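You operate a simulated robot arm through the tools that you are given. There is no shell and no other tool. Be economical: measure what you need, move in short steps, check, and stop when the job is done.

You run a simulated two-armed robot. Do the job below in one go: nothing can be reset, and whatever is moved stays where it is left.

Task
Pick up the green-handled roller with one hand, pass it to the other hand and put it on the good shelf. Set down upright: green-handled roller.

Only the result counts: the job must be done as asked and must still hold three seconds after the hand-in. Knocking over, shifting, dropping, spilling or breaking anything else fails it.

Robot
Two 7-joint arms with two-finger grippers on one trunk, on a base that drives. Base frame: it is fixed to the floor where the robot stands at the start and does not move with it; the origin is under the middle of the robot, x ahead of it, y to its left, z up. Units: m, degrees, N and s.
The left shoulder is at the start at [0.172, 0.216, 0.972], the right one opposite. With the tool pointing down near the work surface each hand reaches from about 0.1 to 0.92 m from the robot's upright axis, wherever it stands, measured 20 degrees to its own side. Places, roughly: GOOD shelf (26x24 cm) [5.02, -2.52, 1.16]. Payload 3.18 kg a hand.
Tool frame (each hand has its own): the origin (TCP) lies between the finger pads and is the grasp point; the fingertips stand 0.03 m ahead of it; z points along the fingers, y is the line along which they close. Largest opening 0.144 m; the body of the gripper starts 0.103 m behind the TCP.
Orientation is that of the tool frame in the base frame, as a unit quaternion [w, x, y, z]. With the fingers straight down and closing along the base's y, the tool's x points along the base's -x, its y along +y and its z along -z.

Tools
- The arms move only by the tool move_arm. It takes "left_series", "right_series" or both (then of equal length, played together; a hand with none holds still); each is a list of rows, each a list of 6 numbers: the shift along the base's x, y, z in m, then the turn, a rotation vector about the base's x, y, z in degrees. In form: [[dx, dy, dz, wx, wy, wz], ...]. A call has 1 to 8 rows; each row shifts and turns the commanded pose from where the row before left it. "left_gripper" and "right_gripper" are, for a hand that has rows, the opening in per cent of the stroke, from 0 (shut) to 100 (fully open), set as the call begins (left out, the last holds). Rows are played at 5 a second. More than 0.05 m and 8.6 degrees between two rows, or a gripper value outside its range, and nothing of the call is played. A pose out of reach is approached as far as the arm can. The call stops where the force on the tool passes 40 N (or 10 N more than at its start, if that is more) or the arm is blocked; 0.2 s more then pass. Each finger halts on what it meets, pressing with about 25 N; the grip force reading is that of the motor and also rises with nothing between the fingers. The clock runs only during rows and for 0.2 s after the last one: add rows that do not move to give the fingers time. It gives the time, the measured TCP pose, the force on the tool (base axes), the opening and the grip force at its end, in the units of the frame above (readings bear some noise), with the torque about the TCP (base axes, N m) and any sound that the robot's microphone picked up, and new pictures: "pictures" is both (left out), scene, wrist or none (wrist: the cameras of the hands that moved).
- Cameras (640 x 400 px; columns grow to the right, rows downward): "scene" is now at [0.3287, -0.0058, 1.164]; the picture's right is [-0.09, -1.00, 0.00], its down [-0.36, 0.03, -0.93] and it looks along [0.93, -0.08, -0.36] (base axes); focal length 214 px, centre (320, 200). "left" rides on the left gripper at [0.076, -0.016, -0.143] in its tool frame; the picture's right is [0.21, 0.98, 0.00], its down [-0.84, 0.18, -0.51] and it looks along [-0.50, 0.11, 0.86] (tool axes); focal length 218 px, centre (320, 200). "right" rides on the right gripper at [0.077, 0.016, -0.143] in its tool frame; the picture's right is [-0.21, 0.98, 0.00], its down [-0.84, -0.18, -0.51] and it looks along [-0.50, -0.10, 0.86] (tool axes); focal length 218 px, centre (320, 200). There is no depth. A picture from a camera that has moved, and an enlarged one, comes with that camera's place and axes in the base frame and with its lens.
- raise_lower(by): slides the trunk up (or, below 0, down) by that many m; the arms and the scene camera ride with it, the base frame stays. It gives what a move gives, with no picture.
- roll_base(legs): drives the robot by 1 to 6 legs, each [ahead, left, turn to the left] in m, m and degrees, along the robot's own axes; the way and the turn of a leg run together, so that a leg with both is an arc; at most 1.5 m and 180 degrees a leg. The arms and the cameras ride along, it lands a little off, and it stops where it bumps. It gives what a move gives, and a new picture of the scene camera.
- head_to(pan, tilt): turns the head with the scene camera to pan (to the left, within 80 degrees either way) and tilt (down, from -29 to 69), counted from straight ahead of the robot. It gives what a move gives, and a new picture of the scene camera.
- inspect(camera, box): a new picture of the part [left, top, right, bottom] of that camera's present view, enlarged. It takes no simulated time.
- hand_in(): hands the job in; it is judged then, once.

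Go step by step. Nothing tells you exact positions but the pictures and the camera data: compare them with the known pose of the tool, close in by small moves and look again before you grip or let go. The budget is 120 turns and 260 pictures, counting those below and the enlarged ones. Unless the task says otherwise, let go and move clear before handing in, and close with one line.

The tools are called as a command line: name --argument value ..., lists and objects as JSON in quotes. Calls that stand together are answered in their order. move_arm: Moves the arms, as the interface text tells. Its arguments: {"type":"object","properties":{"left_series":{"type":"array","items":{"type":"array","items":{"type":"number"}}},"left_gripper":{"type":"number"},"right_series":{"type":"array","items":{"type":"array","items":{"type":"number"}}},"right_gripper":{"type":"number"},"pictures":{"type":"string","enum":["both","scene","wrist","none"]}},"required":[]} The other tools are called the same way: raise_lower (by) slides the trunk up or down; roll_base (legs) drives the base; head_to (pan, tilt) turns the head that bears the scene camera; inspect (camera, box) takes an enlarged picture of a part of a camera's view; hand_in () hands the job in.

At the start:

```text
time: 0.0
left_tool_pos: [0.4135, 0.271, 1.0576]
left_tool_rot: [0.0, -0.001, 1.0, -0.001]
left_ft_force: [0.1, -0.6, 0.5]
left_wrist_torque: [0.0, 0.0, -0.02]
left_gripper_width: 0.1436
left_finger_force: 0.1
right_tool_pos: [0.4135, -0.1118, 0.9943]
right_tool_rot: [0.003, 0.006, 1.0, -0.003]
right_ft_force: [104.3, -31.4, -129.8]
right_wrist_torque: [2.9, 2.95, 1.6]
right_gripper_width: 0.1438
right_finger_force: 0.0
trunk travel left (down, up): [-0.064, 0.305]
robot x, y, heading: [-0.0016, -0.0, -0.0]
head pan, tilt: [65.3, 59.1]
```

scene: 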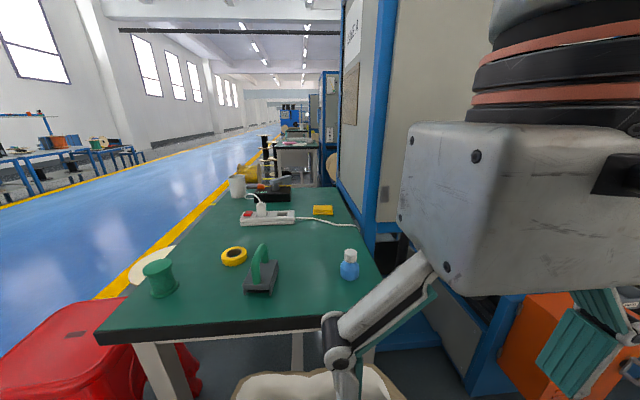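
right: 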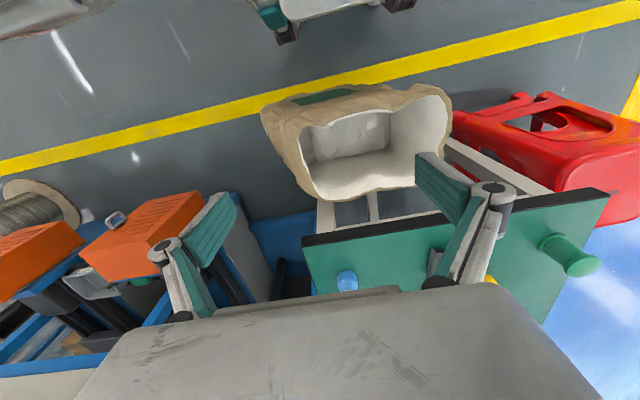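
left: 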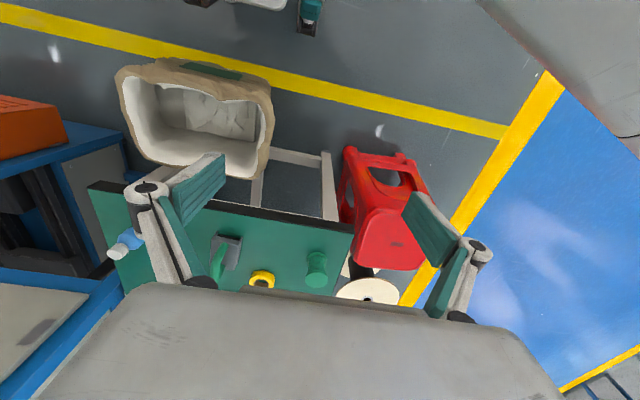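

I see a green table ahead, with a green-handled tool on it, a bottle, a tape roll and a spool. I'll look closer to tell which object is the roller, and check why the right hand reads a large force.

inspect --camera "scene" --box '[120, 160, 400, 335]'

inspect --camera "left" --box '[80, 160, 440, 385]'

inspect --camera "right" --box '[140, 60, 640, 372]'

```text
2.29 times, centred on (260, 248) of scene
camera zoom: at [0.3287, -0.0058, 1.164], right [-0.09, -1.0, 0.0], down [-0.36, 0.03, -0.93], along [0.93, -0.08, -0.36], focal length 490 px, centre (457, 91)
```

zoom: 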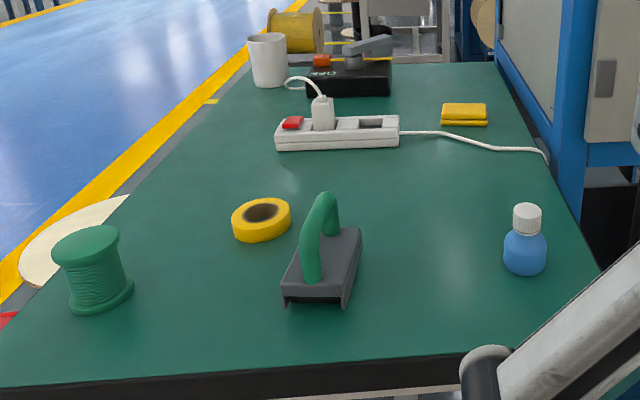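

```text
1.78 times, centred on (260, 272) of left
camera zoom: at [0.3375, 0.2551, 1.1998], right [-0.21, 0.98, 0.0], down [0.84, 0.18, 0.51], along [0.5, 0.11, -0.86], focal length 388 px, centre (427, 71)
```

zoom: 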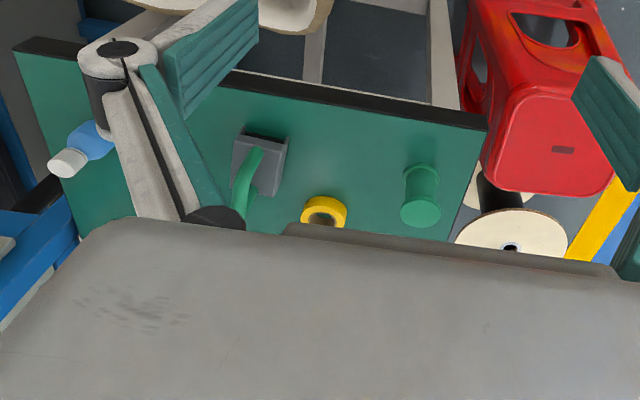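

```text
1.28 times, centred on (390, 216) of right
camera zoom: at [0.3365, -0.0942, 1.1361], right [0.22, 0.98, 0.0], down [0.84, -0.19, 0.51], along [0.5, -0.12, -0.86], focal length 279 px, centre (230, 180)
```

zoom: 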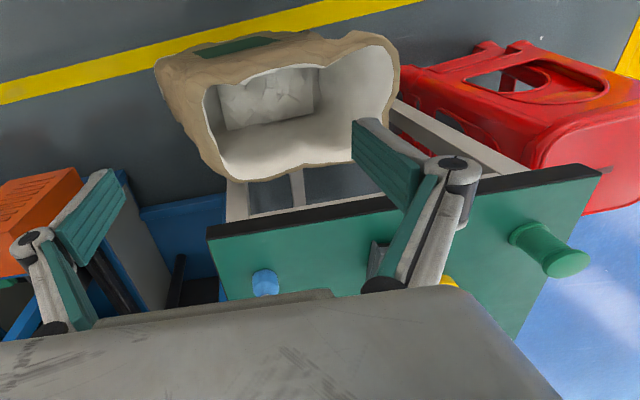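

The roller looks to be the grey block with the green arch handle, near (0.77, 0.10), on a table about 0.78 m high. The right hand seems to be pressed against the head, so I'll ease it away to the right and see whether the force drops.

move_arm --right_series '[[0.02, -0.03, 0, 0, 0, 0], [0.02, -0.04, 0, 0, 0, 0], [0, -0.04, 0, 0, 0, 0], [0, 0, 0, 0, 0, 0]]'

```text
time: 1.0
left_tool_pos: [0.4139, 0.2717, 1.0569]
left_tool_rot: [0.0, -0.001, 1.0, -0.001]
left_ft_force: [0.4, -0.3, -0.3]
left_wrist_torque: [0.02, -0.01, -0.04]
left_gripper_width: 0.144
left_finger_force: 0.1
right_tool_pos: [0.4507, -0.2232, 0.9924]
right_tool_rot: [0.005, 0.004, 1.0, -0.004]
right_ft_force: [0.0, -0.5, -0.3]
right_wrist_torque: [0.0, 0.03, 0.02]
right_gripper_width: 0.144
right_finger_force: 0.0
trunk travel left (down, up): [-0.064, 0.305]
robot x, y, heading: [0.0012, -0.0037, 0.2]
head pan, tilt: [65.3, 59.1]
camera scene: at [0.2645, 0.0642, 1.1091], right [0.91, -0.42, 0.0], down [-0.36, -0.78, -0.51], along [0.21, 0.47, -0.86], focal length 214 px, centre (320, 200)
camera right: at [0.3751, -0.2046, 1.1337], right [0.22, 0.98, 0.0], down [0.84, -0.19, 0.52], along [0.5, -0.12, -0.86], focal length 218 px, centre (320, 200)
```

scene: 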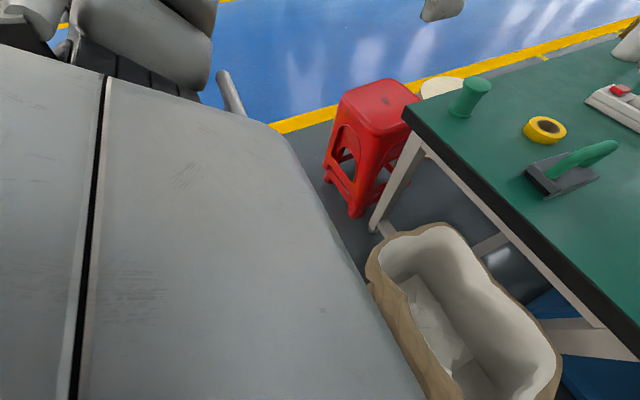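
right: 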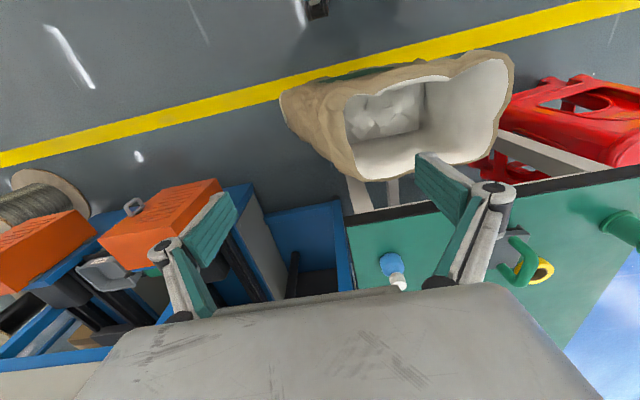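

The force is gone and the head moves freely. Next I look at the table, then toward the good shelf.

head_to --pan 8 --tilt 40

head_to --pan -27 --tilt 0

```text
time: 2.3
left_tool_pos: [0.4141, 0.271, 1.0579]
left_tool_rot: [0.0, -0.001, 1.0, -0.001]
left_ft_force: [-0.3, 0.3, -0.6]
left_wrist_torque: [0.0, 0.06, 0.0]
left_gripper_width: 0.1438
left_finger_force: 0.0
right_tool_pos: [0.4514, -0.2232, 0.9908]
right_tool_rot: [0.003, 0.007, 1.0, -0.004]
right_ft_force: [0.5, 0.6, 0.5]
right_wrist_torque: [0.0, -0.01, -0.04]
right_gripper_width: 0.1439
right_finger_force: 0.0
trunk travel left (down, up): [-0.064, 0.305]
robot x, y, heading: [-0.003, -0.0007, 0.3]
head pan, tilt: [8.0, 40.0]
camera scene: at [0.3202, 0.0143, 1.1349], right [0.14, -0.99, 0.0], down [-0.64, -0.09, -0.77], along [0.76, 0.11, -0.64], focal length 214 px, centre (320, 200)
```

scene: 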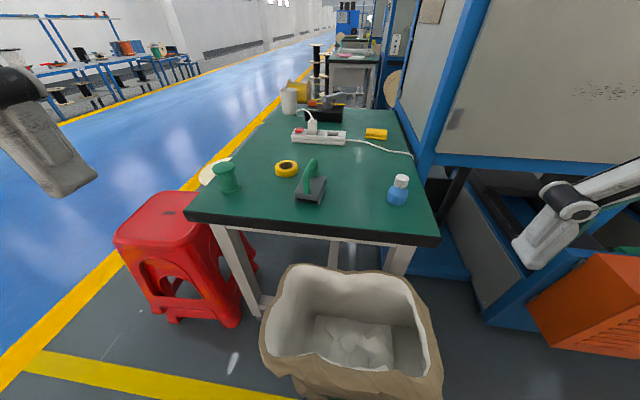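

```text
time: 3.3
left_tool_pos: [0.4136, 0.2727, 1.0574]
left_tool_rot: [0.0, -0.002, 1.0, -0.001]
left_ft_force: [-0.7, -0.5, 0.3]
left_wrist_torque: [-0.01, 0.0, 0.03]
left_gripper_width: 0.144
left_finger_force: 0.1
right_tool_pos: [0.4511, -0.222, 0.992]
right_tool_rot: [0.004, 0.007, 1.0, -0.003]
right_ft_force: [-0.8, 0.7, -0.6]
right_wrist_torque: [-0.01, 0.01, 0.0]
right_gripper_width: 0.1441
right_finger_force: 0.0
trunk travel left (down, up): [-0.064, 0.305]
robot x, y, heading: [-0.0032, -0.001, -0.0]
head pan, tilt: [-27.0, 0.0]
camera scene: at [0.3163, -0.0384, 1.1986], right [-0.45, -0.89, 0.0], down [0.0, 0.0, -1.0], along [0.89, -0.45, 0.0], focal length 214 px, centre (320, 200)
```

scene: 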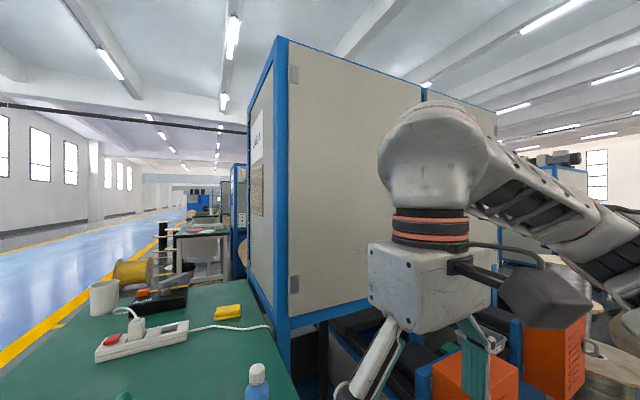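

The shelf is hidden behind the cabinet, so I'll route there later. First I measure the roller up close.

head_to --pan 8 --tilt 40

inspect --camera "scene" --box '[260, 145, 356, 205]'

inspect --camera "left" --box '[180, 205, 308, 285]'

```text
time: 4.4
left_tool_pos: [0.4146, 0.272, 1.0589]
left_tool_rot: [0.0, -0.001, 1.0, -0.001]
left_ft_force: [0.2, 0.2, -0.1]
left_wrist_torque: [-0.02, 0.0, 0.01]
left_gripper_width: 0.144
left_finger_force: 0.1
right_tool_pos: [0.4519, -0.2221, 0.9908]
right_tool_rot: [0.004, 0.006, 1.0, -0.004]
right_ft_force: [-1.1, 0.0, 0.0]
right_wrist_torque: [0.03, 0.02, -0.01]
right_gripper_width: 0.144
right_finger_force: 0.1
trunk travel left (down, up): [-0.064, 0.305]
robot x, y, heading: [-0.0017, 0.0012, 0.2]
head pan, tilt: [8.0, 40.0]
camera scene: at [0.3203, 0.0142, 1.135], right [0.14, -0.99, 0.0], down [-0.64, -0.09, -0.77], along [0.76, 0.11, -0.64], focal length 214 px, centre (320, 200)
```

scene: 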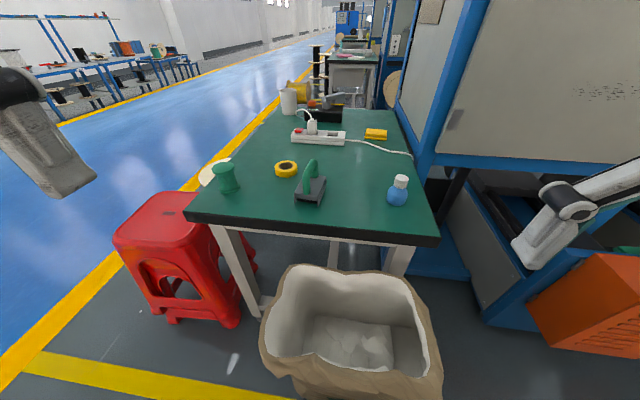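

```text
6.67 times, centred on (308, 175) of scene
camera zoom: at [0.3203, 0.0142, 1.135], right [0.14, -0.99, 0.0], down [-0.64, -0.09, -0.77], along [0.76, 0.11, -0.64], focal length 1430 px, centre (400, 367)
```

zoom: 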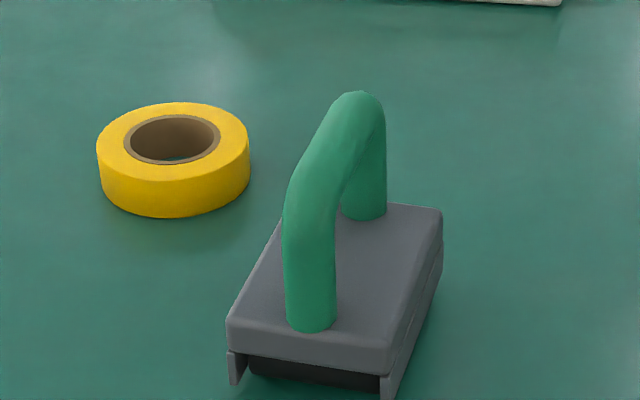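

```text
5.00 times, centred on (244, 245) of left
camera zoom: at [0.3373, 0.2551, 1.1999], right [-0.21, 0.98, 0.0], down [0.84, 0.18, 0.51], along [0.5, 0.11, -0.86], focal length 1091 px, centre (700, -25)
```

zoom: 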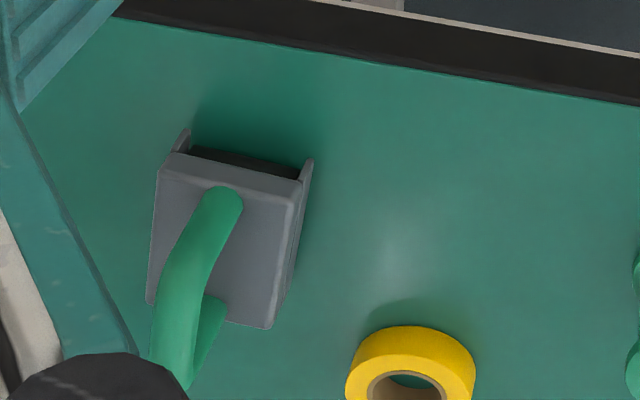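

The roller's handle arch runs from about (0.735, 0.107) to (0.81, 0.099), with its bar at z≈0.855 and a yaw of about −7°. I'll tilt the left hand 45° forward and bring it short of the near bend. The right hand can take the far bend later.

move_arm --left_series '[[0.03, -0.015, -0.01, 0, -7.5, 0], [0.03, -0.02, -0.015, 0, -7.5, 0], [0.03, -0.02, -0.015, 0, -7.5, 0], [0.03, -0.02, -0.015, 0, -7.5, 0], [0.035, -0.025, -0.015, 0, -7.5, 0], [0.035, -0.025, -0.015, 0, -7.5, 0], [0.035, -0.025, -0.015, 0, 0, -7], [0, 0, 0, 0, 0, 0]]' --left_gripper 100

```text
time: 6.2
left_tool_pos: [0.639, 0.1209, 0.9595]
left_tool_rot: [0.384, 0.056, 0.922, -0.025]
left_ft_force: [-0.2, 0.2, -0.2]
left_wrist_torque: [-0.01, 0.02, -0.01]
left_gripper_width: 0.144
left_finger_force: 0.0
right_tool_pos: [0.4504, -0.2227, 0.9927]
right_tool_rot: [0.003, 0.006, 1.0, -0.004]
right_ft_force: [0.1, -1.0, 0.1]
right_wrist_torque: [0.03, -0.02, -0.01]
right_gripper_width: 0.1439
right_finger_force: 0.1
trunk travel left (down, up): [-0.064, 0.305]
robot x, y, heading: [-0.0026, 0.001, -0.2]
head pan, tilt: [8.0, 40.0]
camera scene: at [0.3196, 0.0142, 1.1353], right [0.14, -0.99, 0.0], down [-0.64, -0.09, -0.77], along [0.76, 0.11, -0.64], focal length 214 px, centre (320, 200)
camera left: at [0.4823, 0.124, 1.0044], right [-0.03, 0.99, -0.15], down [0.26, 0.15, 0.95], along [0.97, -0.01, -0.26], focal length 218 px, centre (320, 200)
```

scene: 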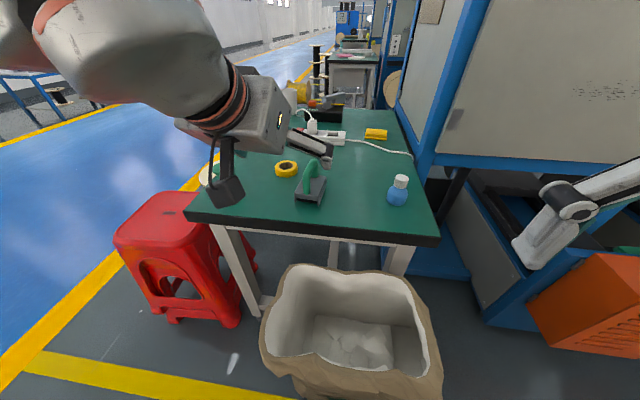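
left: 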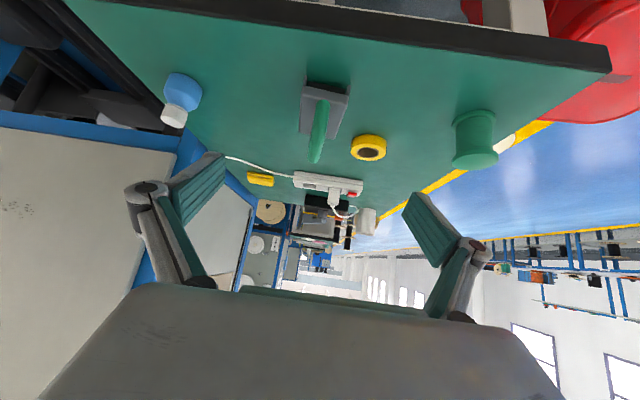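

The approach line matches the near bend of the handle. I advance part of the way and check.

move_arm --left_series '[[0.03, -0.004, -0.03, 0, 0, 0], [0.03, -0.004, -0.03, 0, 0, 0], [0, 0, 0, 0, 0, 0]]' --left_gripper 70

inspect --camera "left" --box '[160, 0, 480, 200]'

inspect --camera "scene" --box '[240, 110, 368, 215]'

```text
time: 7.0
left_tool_pos: [0.6976, 0.1134, 0.9001]
left_tool_rot: [0.383, 0.056, 0.922, -0.025]
left_ft_force: [0.1, -0.6, 0.1]
left_wrist_torque: [-0.03, -0.02, -0.02]
left_gripper_width: 0.1009
left_finger_force: 0.1
right_tool_pos: [0.4497, -0.2231, 0.9922]
right_tool_rot: [0.004, 0.006, 1.0, -0.004]
right_ft_force: [0.1, 0.0, 0.0]
right_wrist_torque: [-0.03, -0.04, 0.02]
right_gripper_width: 0.1439
right_finger_force: 0.1
trunk travel left (down, up): [-0.064, 0.305]
robot x, y, heading: [-0.0002, -0.0018, -0.2]
head pan, tilt: [8.0, 40.0]
camera scene: at [0.3197, 0.0143, 1.1353], right [0.14, -0.99, 0.0], down [-0.64, -0.09, -0.77], along [0.76, 0.11, -0.64], focal length 214 px, centre (320, 200)
camera left: at [0.5418, 0.1159, 0.9465], right [-0.03, 0.99, -0.15], down [0.26, 0.15, 0.95], along [0.97, -0.01, -0.26], focal length 218 px, centre (320, 200)
```

scene: 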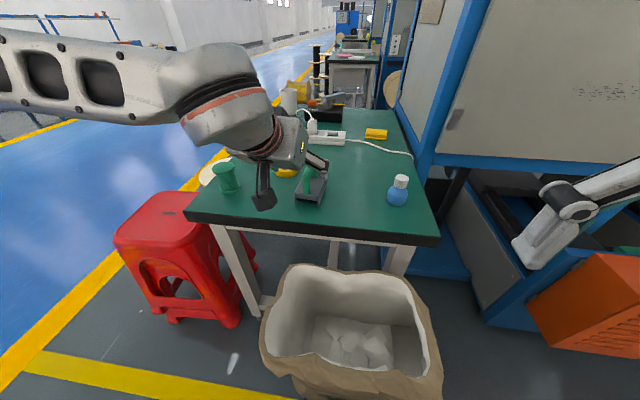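
left: 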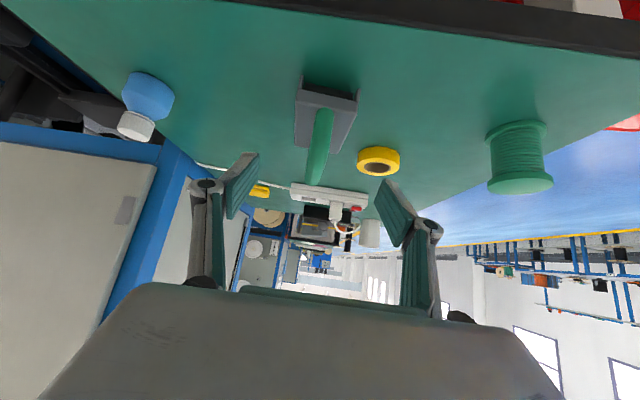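

```text
2.00 times, centred on (320, 100) of left
camera zoom: at [0.5418, 0.1159, 0.9465], right [-0.03, 0.99, -0.15], down [0.26, 0.15, 0.95], along [0.97, -0.01, -0.26], focal length 436 px, centre (320, 400)
```

zoom: 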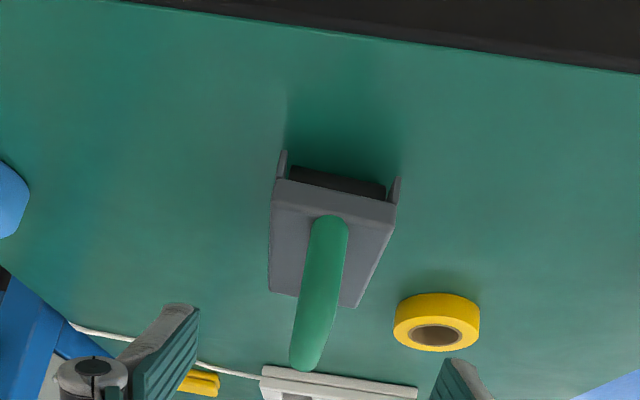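

```text
3.81 times, centred on (304, 162) of scene
camera zoom: at [0.3197, 0.0143, 1.1353], right [0.14, -0.99, 0.0], down [-0.64, -0.09, -0.77], along [0.76, 0.11, -0.64], focal length 817 px, centre (381, 343)
```

zoom: 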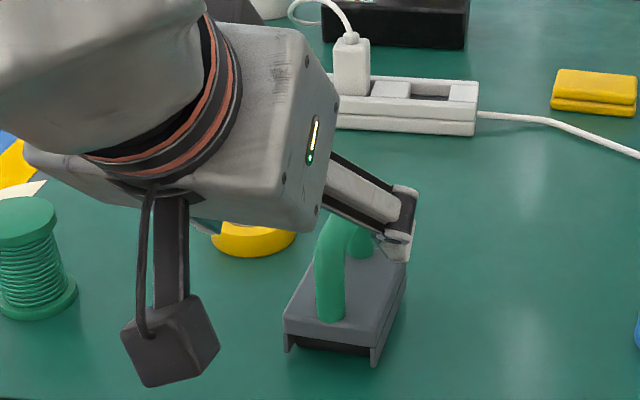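

Alignment holds. I move the last few centimetres to the near bend and check before gripping.

move_arm --left_series '[[0.02, -0.003, -0.021, 0, 0, 0], [0.02, -0.004, -0.021, 0, 0, 0], [0, 0, 0, 0, 0, 0]]' --pictures "wrist"

inspect --camera "left" --box '[200, 0, 440, 200]'

inspect --camera "scene" --box '[260, 140, 356, 215]'

```text
time: 7.8
left_tool_pos: [0.7375, 0.1047, 0.8588]
left_tool_rot: [0.382, 0.056, 0.922, -0.024]
left_ft_force: [-0.5, 0.2, 0.5]
left_wrist_torque: [0.01, -0.04, -0.05]
left_gripper_width: 0.101
left_finger_force: 0.1
right_tool_pos: [0.4505, -0.2231, 0.9929]
right_tool_rot: [0.004, 0.006, 1.0, -0.003]
right_ft_force: [0.5, 0.2, 0.0]
right_wrist_torque: [0.0, 0.01, -0.01]
right_gripper_width: 0.1443
right_finger_force: 0.1
trunk travel left (down, up): [-0.064, 0.305]
robot x, y, heading: [0.0016, 0.0011, -0.0]
head pan, tilt: [8.0, 40.0]
camera left: at [0.5814, 0.108, 0.904], right [-0.03, 0.99, -0.15], down [0.26, 0.15, 0.95], along [0.97, -0.01, -0.26], focal length 218 px, centre (320, 200)
```

left: 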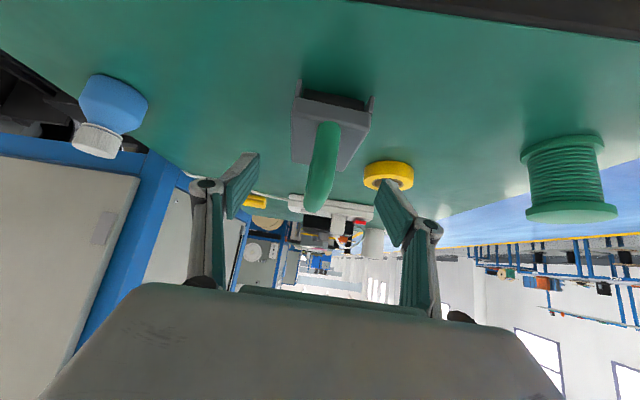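

```text
2.00 times, centred on (320, 100) of left
camera zoom: at [0.5814, 0.108, 0.904], right [-0.03, 0.99, -0.15], down [0.26, 0.15, 0.95], along [0.97, -0.01, -0.26], focal length 436 px, centre (320, 400)
```

zoom: 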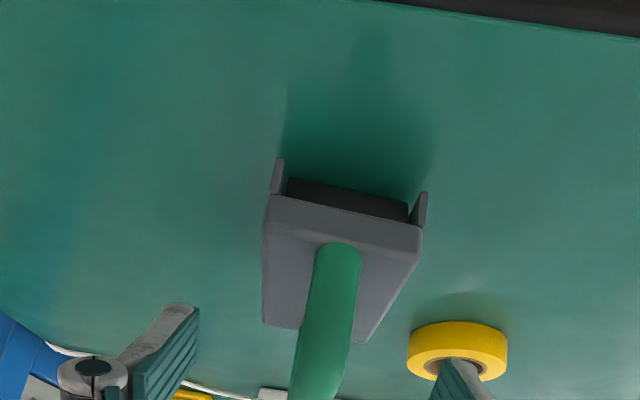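

```text
5.33 times, centred on (308, 178) of scene
camera zoom: at [0.3199, 0.0143, 1.1352], right [0.14, -0.99, 0.0], down [-0.64, -0.09, -0.77], along [0.76, 0.11, -0.64], focal length 1144 px, centre (384, 320)
```

zoom: 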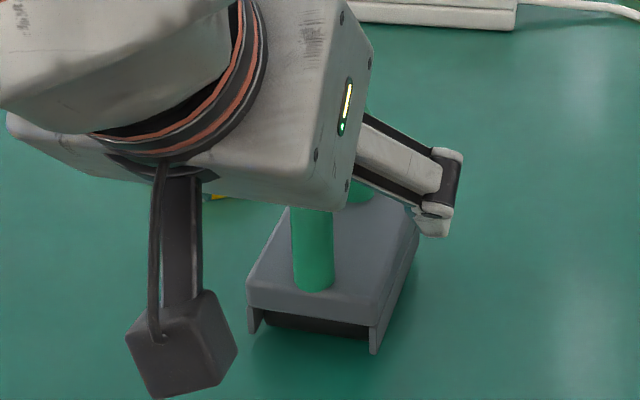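

The fingers straddle the near end of the handle arch, so I close.

move_arm --left_series '[[0, 0, 0, 0, 0, 0], [0, 0, 0, 0, 0, 0], [0, 0, 0, 0, 0, 0], [0, 0, 0, 0, 0, 0]]' --left_gripper 0 --pictures "both"

```text
time: 8.8
left_tool_pos: [0.7381, 0.1069, 0.8578]
left_tool_rot: [0.381, 0.057, 0.922, -0.026]
left_ft_force: [0.2, 0.0, 0.2]
left_wrist_torque: [-0.08, 0.07, 0.01]
left_gripper_width: 0.0195
left_finger_force: 25.2
right_tool_pos: [0.4506, -0.2227, 0.991]
right_tool_rot: [0.003, 0.006, 1.0, -0.004]
right_ft_force: [-0.8, 0.0, -0.5]
right_wrist_torque: [-0.02, 0.0, 0.02]
right_gripper_width: 0.1438
right_finger_force: 0.0
trunk travel left (down, up): [-0.064, 0.305]
robot x, y, heading: [-0.0023, 0.0009, -0.2]
head pan, tilt: [8.0, 40.0]
camera scene: at [0.3203, 0.0142, 1.1349], right [0.14, -0.99, 0.0], down [-0.64, -0.09, -0.77], along [0.76, 0.11, -0.64], focal length 214 px, centre (320, 200)
camera left: at [0.5814, 0.108, 0.9036], right [-0.03, 0.99, -0.15], down [0.26, 0.15, 0.95], along [0.97, -0.01, -0.26], focal length 218 px, centre (320, 200)
```

scene: 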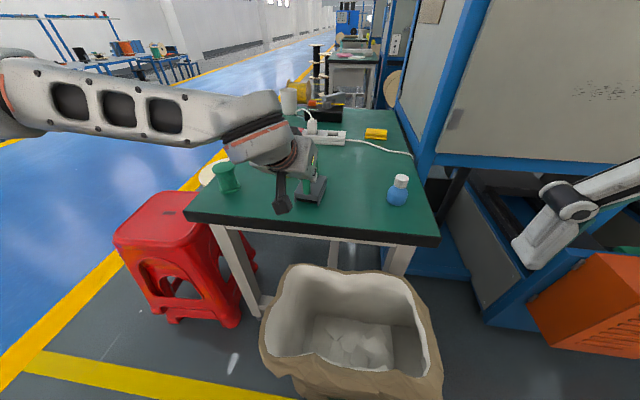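
left: 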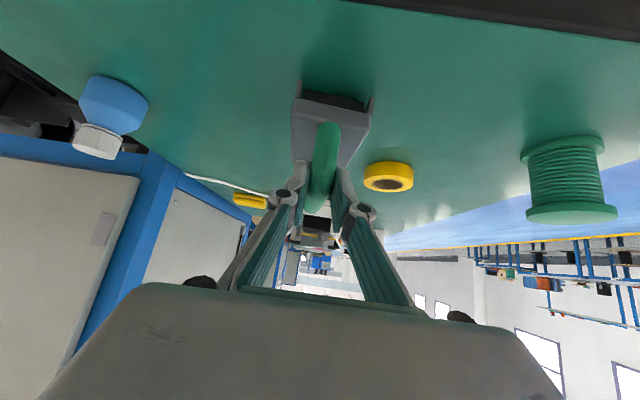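

The grip reads 19.5 mm at 25 N, which fits the bar. I lift gently.

move_arm --left_series '[[0, 0, 0.01, 0, 0, 0], [0, 0, 0.02, 0, 0, 0], [0, 0, 0.03, 0, 0, 0], [0, 0, 0.03, 0, 0, 0], [0, 0, 0.03, 0, 0, 0], [0, 0, 0, 0, 0, 0]]'

```text
time: 10.2
left_tool_pos: [0.7392, 0.1068, 0.975]
left_tool_rot: [0.381, 0.057, 0.922, -0.025]
left_ft_force: [-0.9, -0.9, -3.1]
left_wrist_torque: [-0.01, 0.13, 0.05]
left_gripper_width: 0.0195
left_finger_force: 24.8
right_tool_pos: [0.4522, -0.2231, 0.9911]
right_tool_rot: [0.003, 0.006, 1.0, -0.003]
right_ft_force: [0.7, -0.2, 0.3]
right_wrist_torque: [-0.02, -0.02, -0.01]
right_gripper_width: 0.144
right_finger_force: 0.1
trunk travel left (down, up): [-0.064, 0.305]
robot x, y, heading: [0.0011, -0.0008, 0.0]
head pan, tilt: [8.0, 40.0]
camera scene: at [0.321, 0.0143, 1.1345], right [0.14, -0.99, 0.0], down [-0.64, -0.09, -0.77], along [0.76, 0.11, -0.64], focal length 214 px, centre (320, 200)
camera left: at [0.5841, 0.1097, 1.0208], right [-0.03, 0.99, -0.15], down [0.26, 0.15, 0.95], along [0.97, -0.01, -0.26], focal length 218 px, centre (320, 200)
```

scene: 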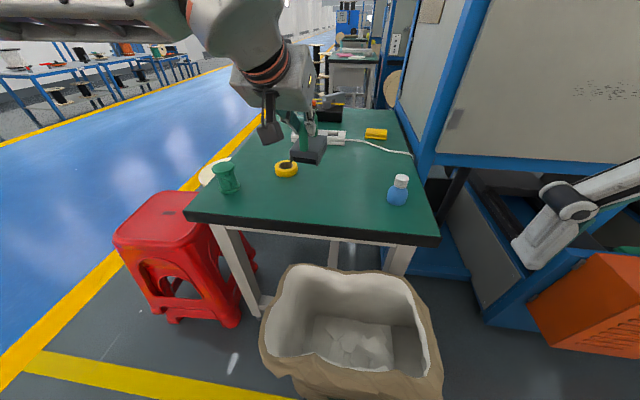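
left: 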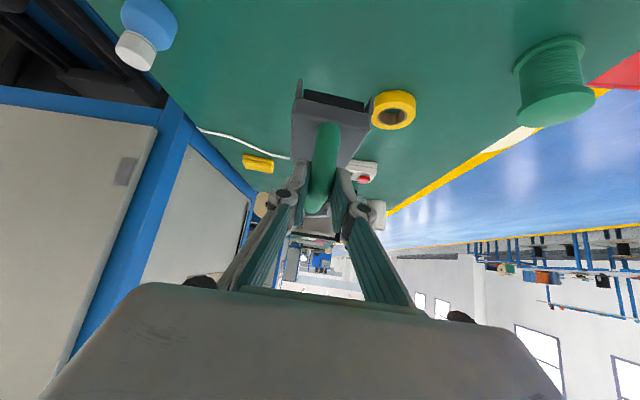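

The roller is held (about 0.3 kg). I bring it back off the table and yaw the left hand so it points right, with the far bend of the handle facing the right hand.

move_arm --left_series '[[-0.02, -0.003, 0.005, 0, 0, -4], [-0.02, -0.006, 0.005, 0, 0, -8], [-0.02, -0.006, 0.005, 0, 0, -8], [-0.02, -0.006, 0.005, 0, 0, -8], [-0.015, -0.006, 0.005, 0, 0, -8], [-0.01, -0.006, 0.005, 0, 0, -8], [-0.01, -0.006, 0.0, 0, 0, -8], [0, 0, 0, 0, 0, 0]]' --pictures "scene"

move_arm --left_series '[[-0.01, -0.006, 0, 0, 0, -8], [-0.01, -0.006, 0, 0, 0, -8], [-0.004, -0.006, 0, 0, 0, -8], [0, -0.006, 0, 0, 0, -7], [0, 0, 0, 0, 0, 0]]'

```text
time: 12.0
left_tool_pos: [0.636, 0.0749, 1.0038]
left_tool_rot: [0.345, 0.397, 0.834, -0.166]
left_ft_force: [0.1, -0.4, -2.8]
left_wrist_torque: [0.09, 0.08, -0.01]
left_gripper_width: 0.0195
left_finger_force: 24.7
left hand out of reach, approached as far as the arm can: row 7
right_tool_pos: [0.4511, -0.2219, 0.9902]
right_tool_rot: [0.004, 0.005, 1.0, -0.004]
right_ft_force: [-0.6, 0.5, 0.1]
right_wrist_torque: [0.01, -0.02, 0.01]
right_gripper_width: 0.1438
right_finger_force: 0.1
trunk travel left (down, up): [-0.064, 0.305]
robot x, y, heading: [0.0021, -0.0002, 0.2]
head pan, tilt: [8.0, 40.0]
camera scene: at [0.3205, 0.0143, 1.1348], right [0.14, -0.99, 0.0], down [-0.64, -0.09, -0.77], along [0.76, 0.11, -0.64], focal length 214 px, centre (320, 200)
```

scene: 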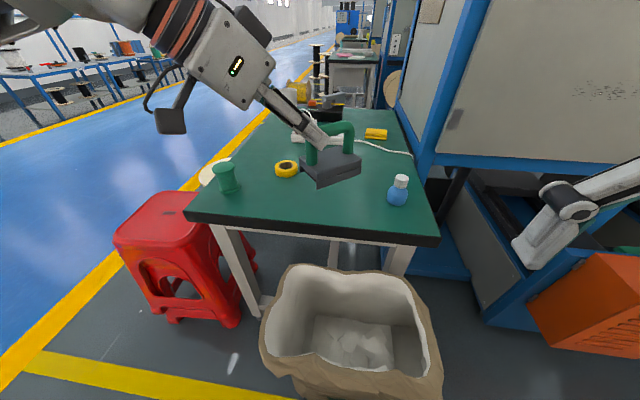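

```text
time: 13.2
left_tool_pos: [0.6348, 0.0742, 1.0044]
left_tool_rot: [0.345, 0.398, 0.834, -0.166]
left_ft_force: [0.5, -0.1, -3.9]
left_wrist_torque: [0.13, 0.08, 0.01]
left_gripper_width: 0.0195
left_finger_force: 25.1
left hand out of reach, approached as far as the arm can: row 1, 2, 3, 4
right_tool_pos: [0.451, -0.2226, 0.9915]
right_tool_rot: [0.003, 0.006, 1.0, -0.003]
right_ft_force: [-1.2, -0.1, 0.6]
right_wrist_torque: [0.02, 0.0, 0.03]
right_gripper_width: 0.1443
right_finger_force: 0.0
trunk travel left (down, up): [-0.064, 0.305]
robot x, y, heading: [-0.0016, 0.0034, -0.0]
head pan, tilt: [8.0, 40.0]
camera scene: at [0.3205, 0.0142, 1.1348], right [0.14, -0.99, 0.0], down [-0.64, -0.09, -0.77], along [0.76, 0.11, -0.64], focal length 214 px, centre (320, 200)
camera left: at [0.5245, 0.1841, 1.0514], right [0.67, 0.73, -0.15], down [0.29, -0.07, 0.95], along [0.69, -0.68, -0.26], focal length 218 px, centre (320, 200)
```

scene: 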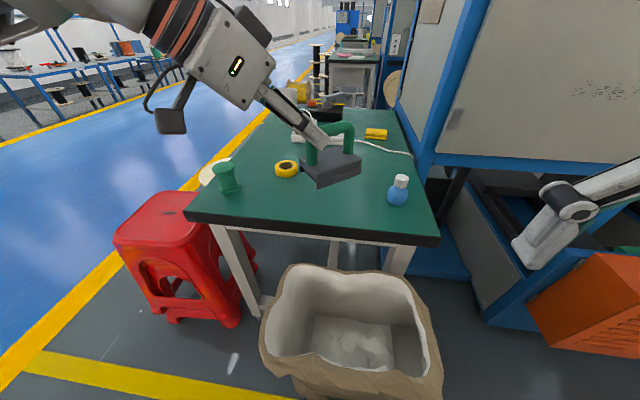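
left: 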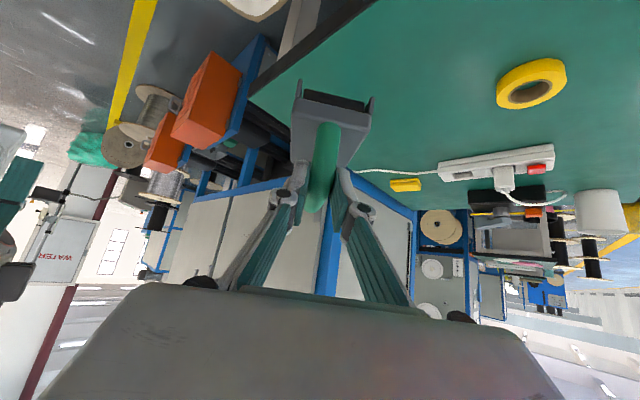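

The left wrist has reached its limit at about −50° of yaw. So I'll use a milder arrangement: left holding the near bend at about −30° yaw, and the right hand coming from above, pitched slightly back, onto the far bend. I turn the left hand back a bit and check where it ends up.

move_arm --left_series '[[0, 0, 0, 0, 0, 8], [0, 0, 0, 0, 0, 8], [0, 0, 0, 0, 0, 4], [0, 0, 0, 0, 0, 0]]' --pictures "none"

```text
time: 14.2
left_tool_pos: [0.6349, 0.0749, 1.0036]
left_tool_rot: [0.369, 0.246, 0.89, -0.103]
left_ft_force: [-0.3, 0.9, -3.2]
left_wrist_torque: [0.06, 0.12, 0.0]
left_gripper_width: 0.0196
left_finger_force: 25.2
right_tool_pos: [0.4511, -0.2232, 0.9899]
right_tool_rot: [0.003, 0.006, 1.0, -0.004]
right_ft_force: [-0.4, -0.8, -0.6]
right_wrist_torque: [0.0, 0.01, 0.01]
right_gripper_width: 0.144
right_finger_force: 0.2
trunk travel left (down, up): [-0.064, 0.305]
robot x, y, heading: [-0.0014, 0.0008, -0.1]
head pan, tilt: [8.0, 40.0]
```

The left tool is now at yaw −31°, which puts the far bend at about (0.69, 0.04, 0.99). I bring the right hand up, forward and turned into a pre-grasp beside and above it.

move_arm --right_series '[[0.035, 0.0, 0.0175, 0, 0, -7.75], [0.04, 0.02, 0.0175, 0, 0, -7.75], [0.04, 0.02, 0.0175, 0, 0, -7.75], [0.04, 0.02, 0.0175, 0, 0, -7.75], [0.04, 0.02, 0.0175, 3.43, 5.71, 0], [0.04, 0.02, 0.0175, 3.43, 5.71, 0], [0.04, 0.02, 0.0175, 3.43, 5.71, 0], [0, 0, 0, 0, 0, 0]]' --right_gripper 60

```text
time: 16.0
left_tool_pos: [0.6336, 0.0742, 1.0065]
left_tool_rot: [0.37, 0.247, 0.89, -0.102]
left_ft_force: [0.1, -0.4, -3.1]
left_wrist_torque: [0.07, 0.14, 0.03]
left_gripper_width: 0.0196
left_finger_force: 24.7
right_tool_pos: [0.6538, -0.0749, 1.09]
right_tool_rot: [-0.164, 0.269, 0.948, 0.044]
right_ft_force: [0.0, -0.5, 0.4]
right_wrist_torque: [0.05, 0.0, -0.01]
right_gripper_width: 0.0863
right_finger_force: 0.1
right hand out of reach, approached as far as the arm can: row 6, 7
trunk travel left (down, up): [-0.064, 0.305]
robot x, y, heading: [0.0018, -0.0008, 0.0]
head pan, tilt: [8.0, 40.0]
camera scene: at [0.3194, 0.0131, 1.1357], right [0.14, -0.99, 0.0], down [-0.64, -0.09, -0.77], along [0.76, 0.11, -0.64], focal length 214 px, centre (320, 200)
camera right: at [0.6437, -0.0474, 1.2508], right [0.68, 0.73, -0.08], down [0.73, -0.66, 0.2], along [0.1, -0.19, -0.98], focal length 218 px, centre (320, 200)
```

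scene: 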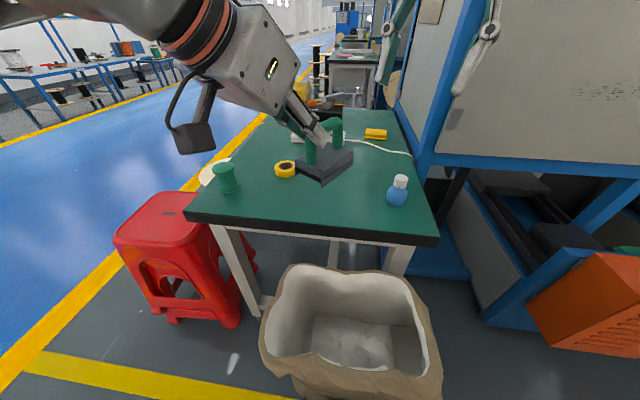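
right: 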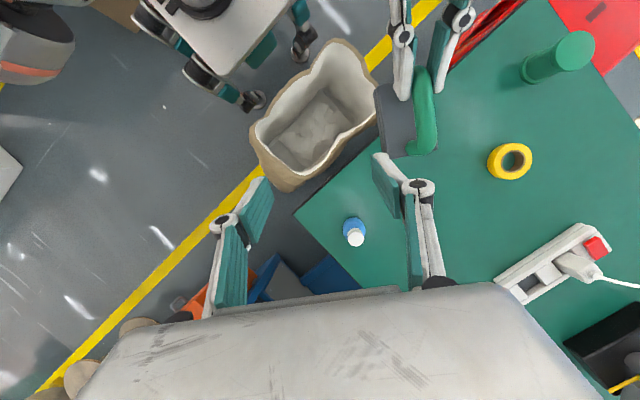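

The right arm ran out of reach, so I bring the roller closer and lower with the left hand. The right hand follows to a nearer pre-grasp.

move_arm --left_series '[[-0.02, 0, -0.02, 0, 0, 0], [-0.02, 0, -0.02, 0, 0, 0], [-0.02, 0, -0.02, 0, 0, 0], [0, 0, 0, 0, 0, 0], [0, 0, 0, 0, 0, 0]]' --right_series '[[0.005, 0, -0.012, 0, 0, 0], [0.005, 0, -0.012, 0, 0, 0], [0.005, 0.01, -0.01, 0, 0, 0], [0, 0.02, 0, 0, 0, 0], [0, 0, 0, 0, 0, 0]]'

```text
time: 17.2
left_tool_pos: [0.5753, 0.0733, 0.9443]
left_tool_rot: [0.368, 0.247, 0.89, -0.103]
left_ft_force: [-0.1, -0.2, -3.0]
left_wrist_torque: [0.09, 0.14, -0.02]
left_gripper_width: 0.0194
left_finger_force: 25.6
right_tool_pos: [0.6733, -0.0437, 1.051]
right_tool_rot: [-0.165, 0.269, 0.948, 0.042]
right_ft_force: [-0.2, 1.7, 1.0]
right_wrist_torque: [0.0, -0.01, -0.04]
right_gripper_width: 0.0863
right_finger_force: 0.1
trunk travel left (down, up): [-0.064, 0.305]
robot x, y, heading: [-0.0011, 0.0017, -0.0]
head pan, tilt: [8.0, 40.0]
camera scene: at [0.3205, 0.014, 1.1349], right [0.14, -0.99, 0.0], down [-0.64, -0.09, -0.77], along [0.76, 0.11, -0.64], focal length 214 px, centre (320, 200)
camera right: at [0.6625, -0.0151, 1.2109], right [0.68, 0.73, -0.08], down [0.73, -0.66, 0.2], along [0.09, -0.19, -0.98], focal length 218 px, centre (320, 200)
camera left: at [0.4329, 0.1395, 0.9901], right [0.38, 0.91, -0.15], down [0.3, 0.03, 0.95], along [0.88, -0.4, -0.26], focal length 218 px, centre (320, 200)
```

scene: 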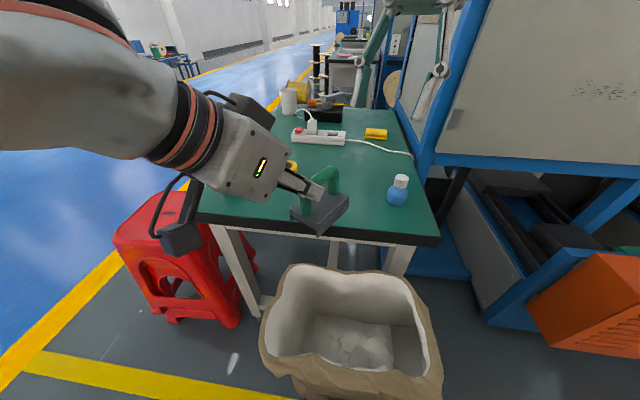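
right: 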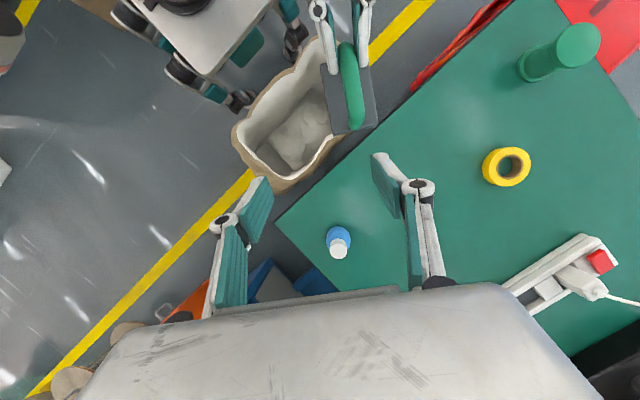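
left: 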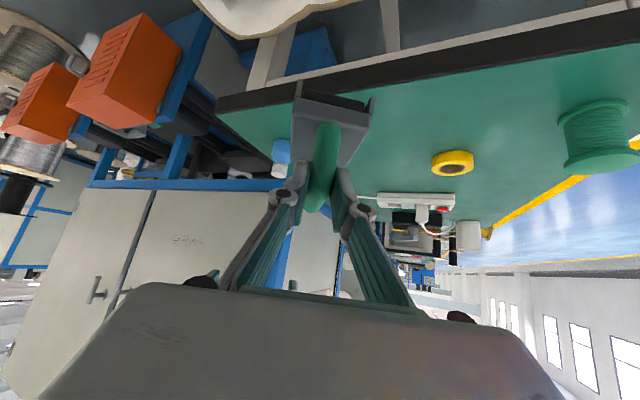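

The right hand is above the far bend and in reach. I shift it left onto the approach line, about 12 cm out.

move_arm --right_series '[[0, 0.03, 0, 0, 0, 0], [0, 0.029, 0.002, 0, 0, 0], [0, 0, 0, 0, 0, 0]]'

inspect --camera "right" --box '[240, 0, 480, 150]'

```text
time: 18.2
left_tool_pos: [0.5737, 0.0741, 0.9438]
left_tool_rot: [0.368, 0.246, 0.891, -0.102]
left_ft_force: [-0.4, -0.8, -2.4]
left_wrist_torque: [0.07, 0.13, 0.01]
left_gripper_width: 0.0196
left_finger_force: 25.0
right_tool_pos: [0.6818, -0.0235, 1.0766]
right_tool_rot: [-0.171, 0.291, 0.938, 0.087]
right_ft_force: [0.3, -1.1, 0.4]
right_wrist_torque: [0.01, 0.02, 0.03]
right_gripper_width: 0.0867
right_finger_force: 0.1
right hand out of reach, approached as far as the arm can: row 2
trunk travel left (down, up): [-0.064, 0.305]
robot x, y, heading: [-0.0005, 0.0014, 0.1]
head pan, tilt: [8.0, 40.0]
stopped in row 3 (right hand): the arm was blocked; the commanded pose is now the measured one
camera scene: at [0.3204, 0.0137, 1.1349], right [0.14, -0.99, 0.0], down [-0.64, -0.09, -0.77], along [0.76, 0.11, -0.64], focal length 214 px, centre (320, 200)
camera right: at [0.6722, -0.0089, 1.2387], right [0.72, 0.69, -0.01], down [0.68, -0.71, 0.15], along [0.09, -0.12, -0.99], focal length 218 px, centre (320, 200)
```

scene: 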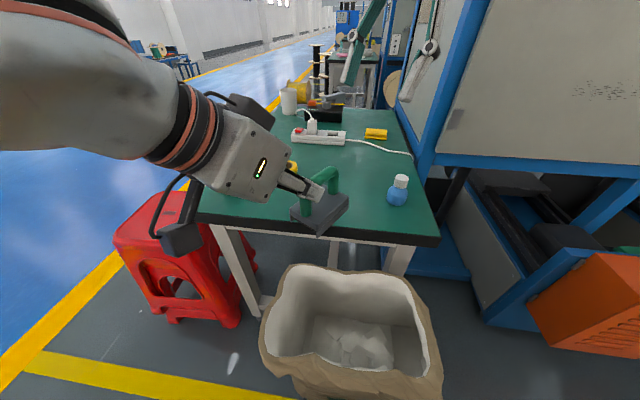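
right: 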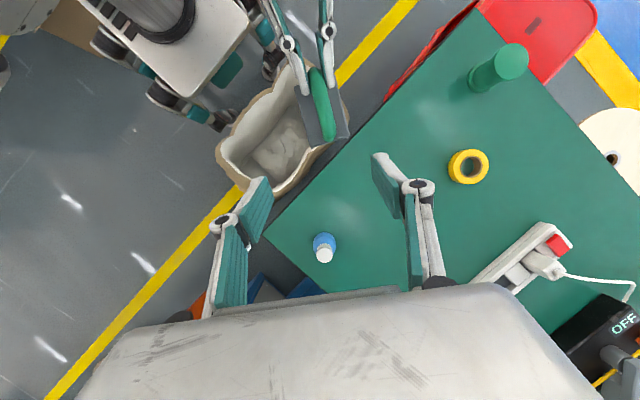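

```text
2.67 times, centred on (360, 75) of right
camera zoom: at [0.6722, -0.0089, 1.2387], right [0.72, 0.69, -0.01], down [0.68, -0.71, 0.15], along [0.09, -0.12, -0.99], focal length 582 px, centre (213, 533)
```

zoom: 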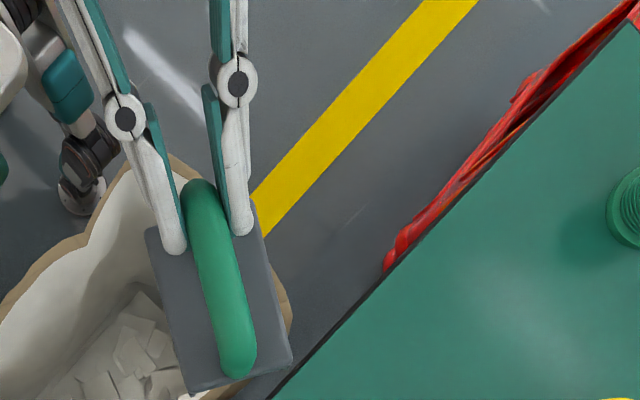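

The right arm was blocked near its limit in that pitched-back pose. I'll use a nearly vertical right tool (8° pitch), and bring the roller 5 cm to the right to ease the reach.

move_arm --right_series '[[-0.005, -0.01, -0.003, -3.4, -3.3, 1.4], [-0.01, 0, -0.003, -3.5, -3.3, 1.4], [-0.01, 0, 0, -3.4, -3.3, 1.3], [-0.01, 0.003, -0.015, 0, 0, 0], [0, 0, 0, 0, 0, 0]]' --left_series '[[0, 0, 0, 0, 0, 0], [0, -0.015, 0, 0, 0, 0], [0, -0.015, 0, 0, 0, 0], [0, -0.02, 0, 0, 0, 0], [0, 0, 0, 0, 0, 0]]'

```text
time: 19.4
left_tool_pos: [0.5739, 0.0248, 0.9424]
left_tool_rot: [0.368, 0.246, 0.891, -0.103]
left_ft_force: [0.1, 0.3, -3.3]
left_wrist_torque: [0.05, 0.12, 0.02]
left_gripper_width: 0.0195
left_finger_force: 24.8
right_tool_pos: [0.6448, -0.0262, 1.0536]
right_tool_rot: [-0.063, 0.259, 0.964, 0.016]
right_ft_force: [-0.5, 1.0, 0.4]
right_wrist_torque: [0.02, -0.03, -0.01]
right_gripper_width: 0.0865
right_finger_force: 0.0
trunk travel left (down, up): [-0.064, 0.305]
robot x, y, heading: [0.0031, 0.0017, 0.1]
head pan, tilt: [8.0, 40.0]
camera scene: at [0.3201, 0.0148, 1.135], right [0.14, -0.99, 0.0], down [-0.64, -0.09, -0.77], along [0.76, 0.11, -0.64], focal length 214 px, centre (320, 200)
camera right: at [0.605, 0.0176, 1.2059], right [0.67, 0.74, -0.03], down [0.69, -0.61, 0.39], along [0.27, -0.28, -0.92], focal length 218 px, centre (320, 200)
camera left: at [0.433, 0.09, 0.9894], right [0.38, 0.91, -0.15], down [0.3, 0.03, 0.95], along [0.88, -0.4, -0.26], focal length 218 px, centre (320, 200)
```

scene: 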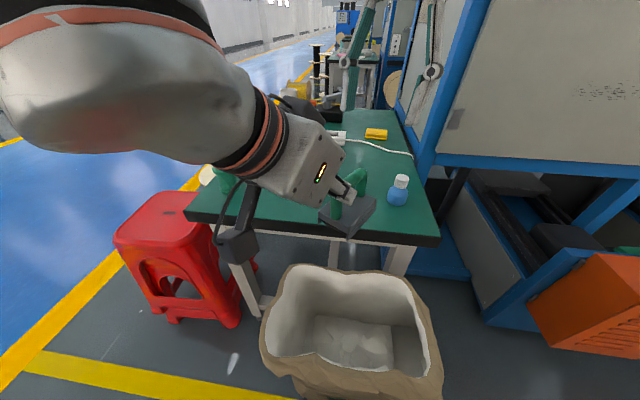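
right: 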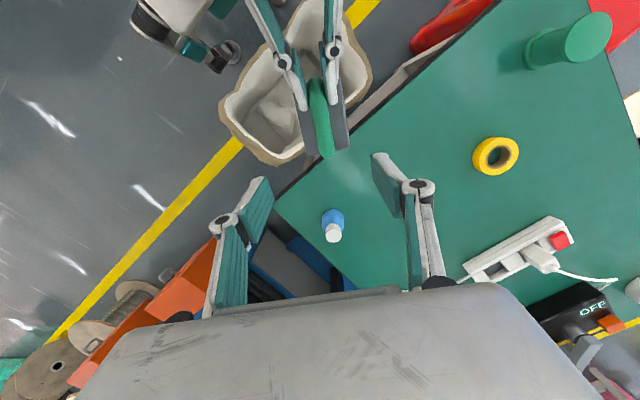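
left: 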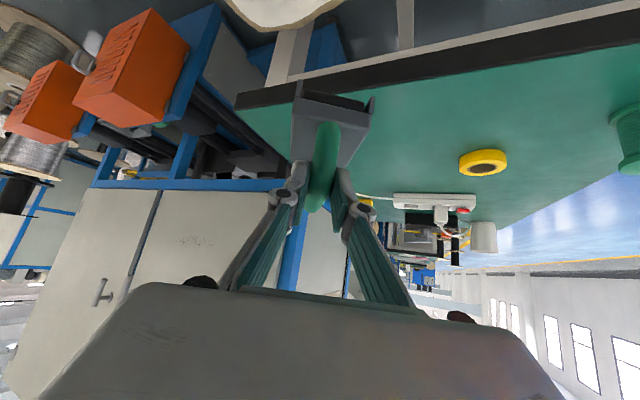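

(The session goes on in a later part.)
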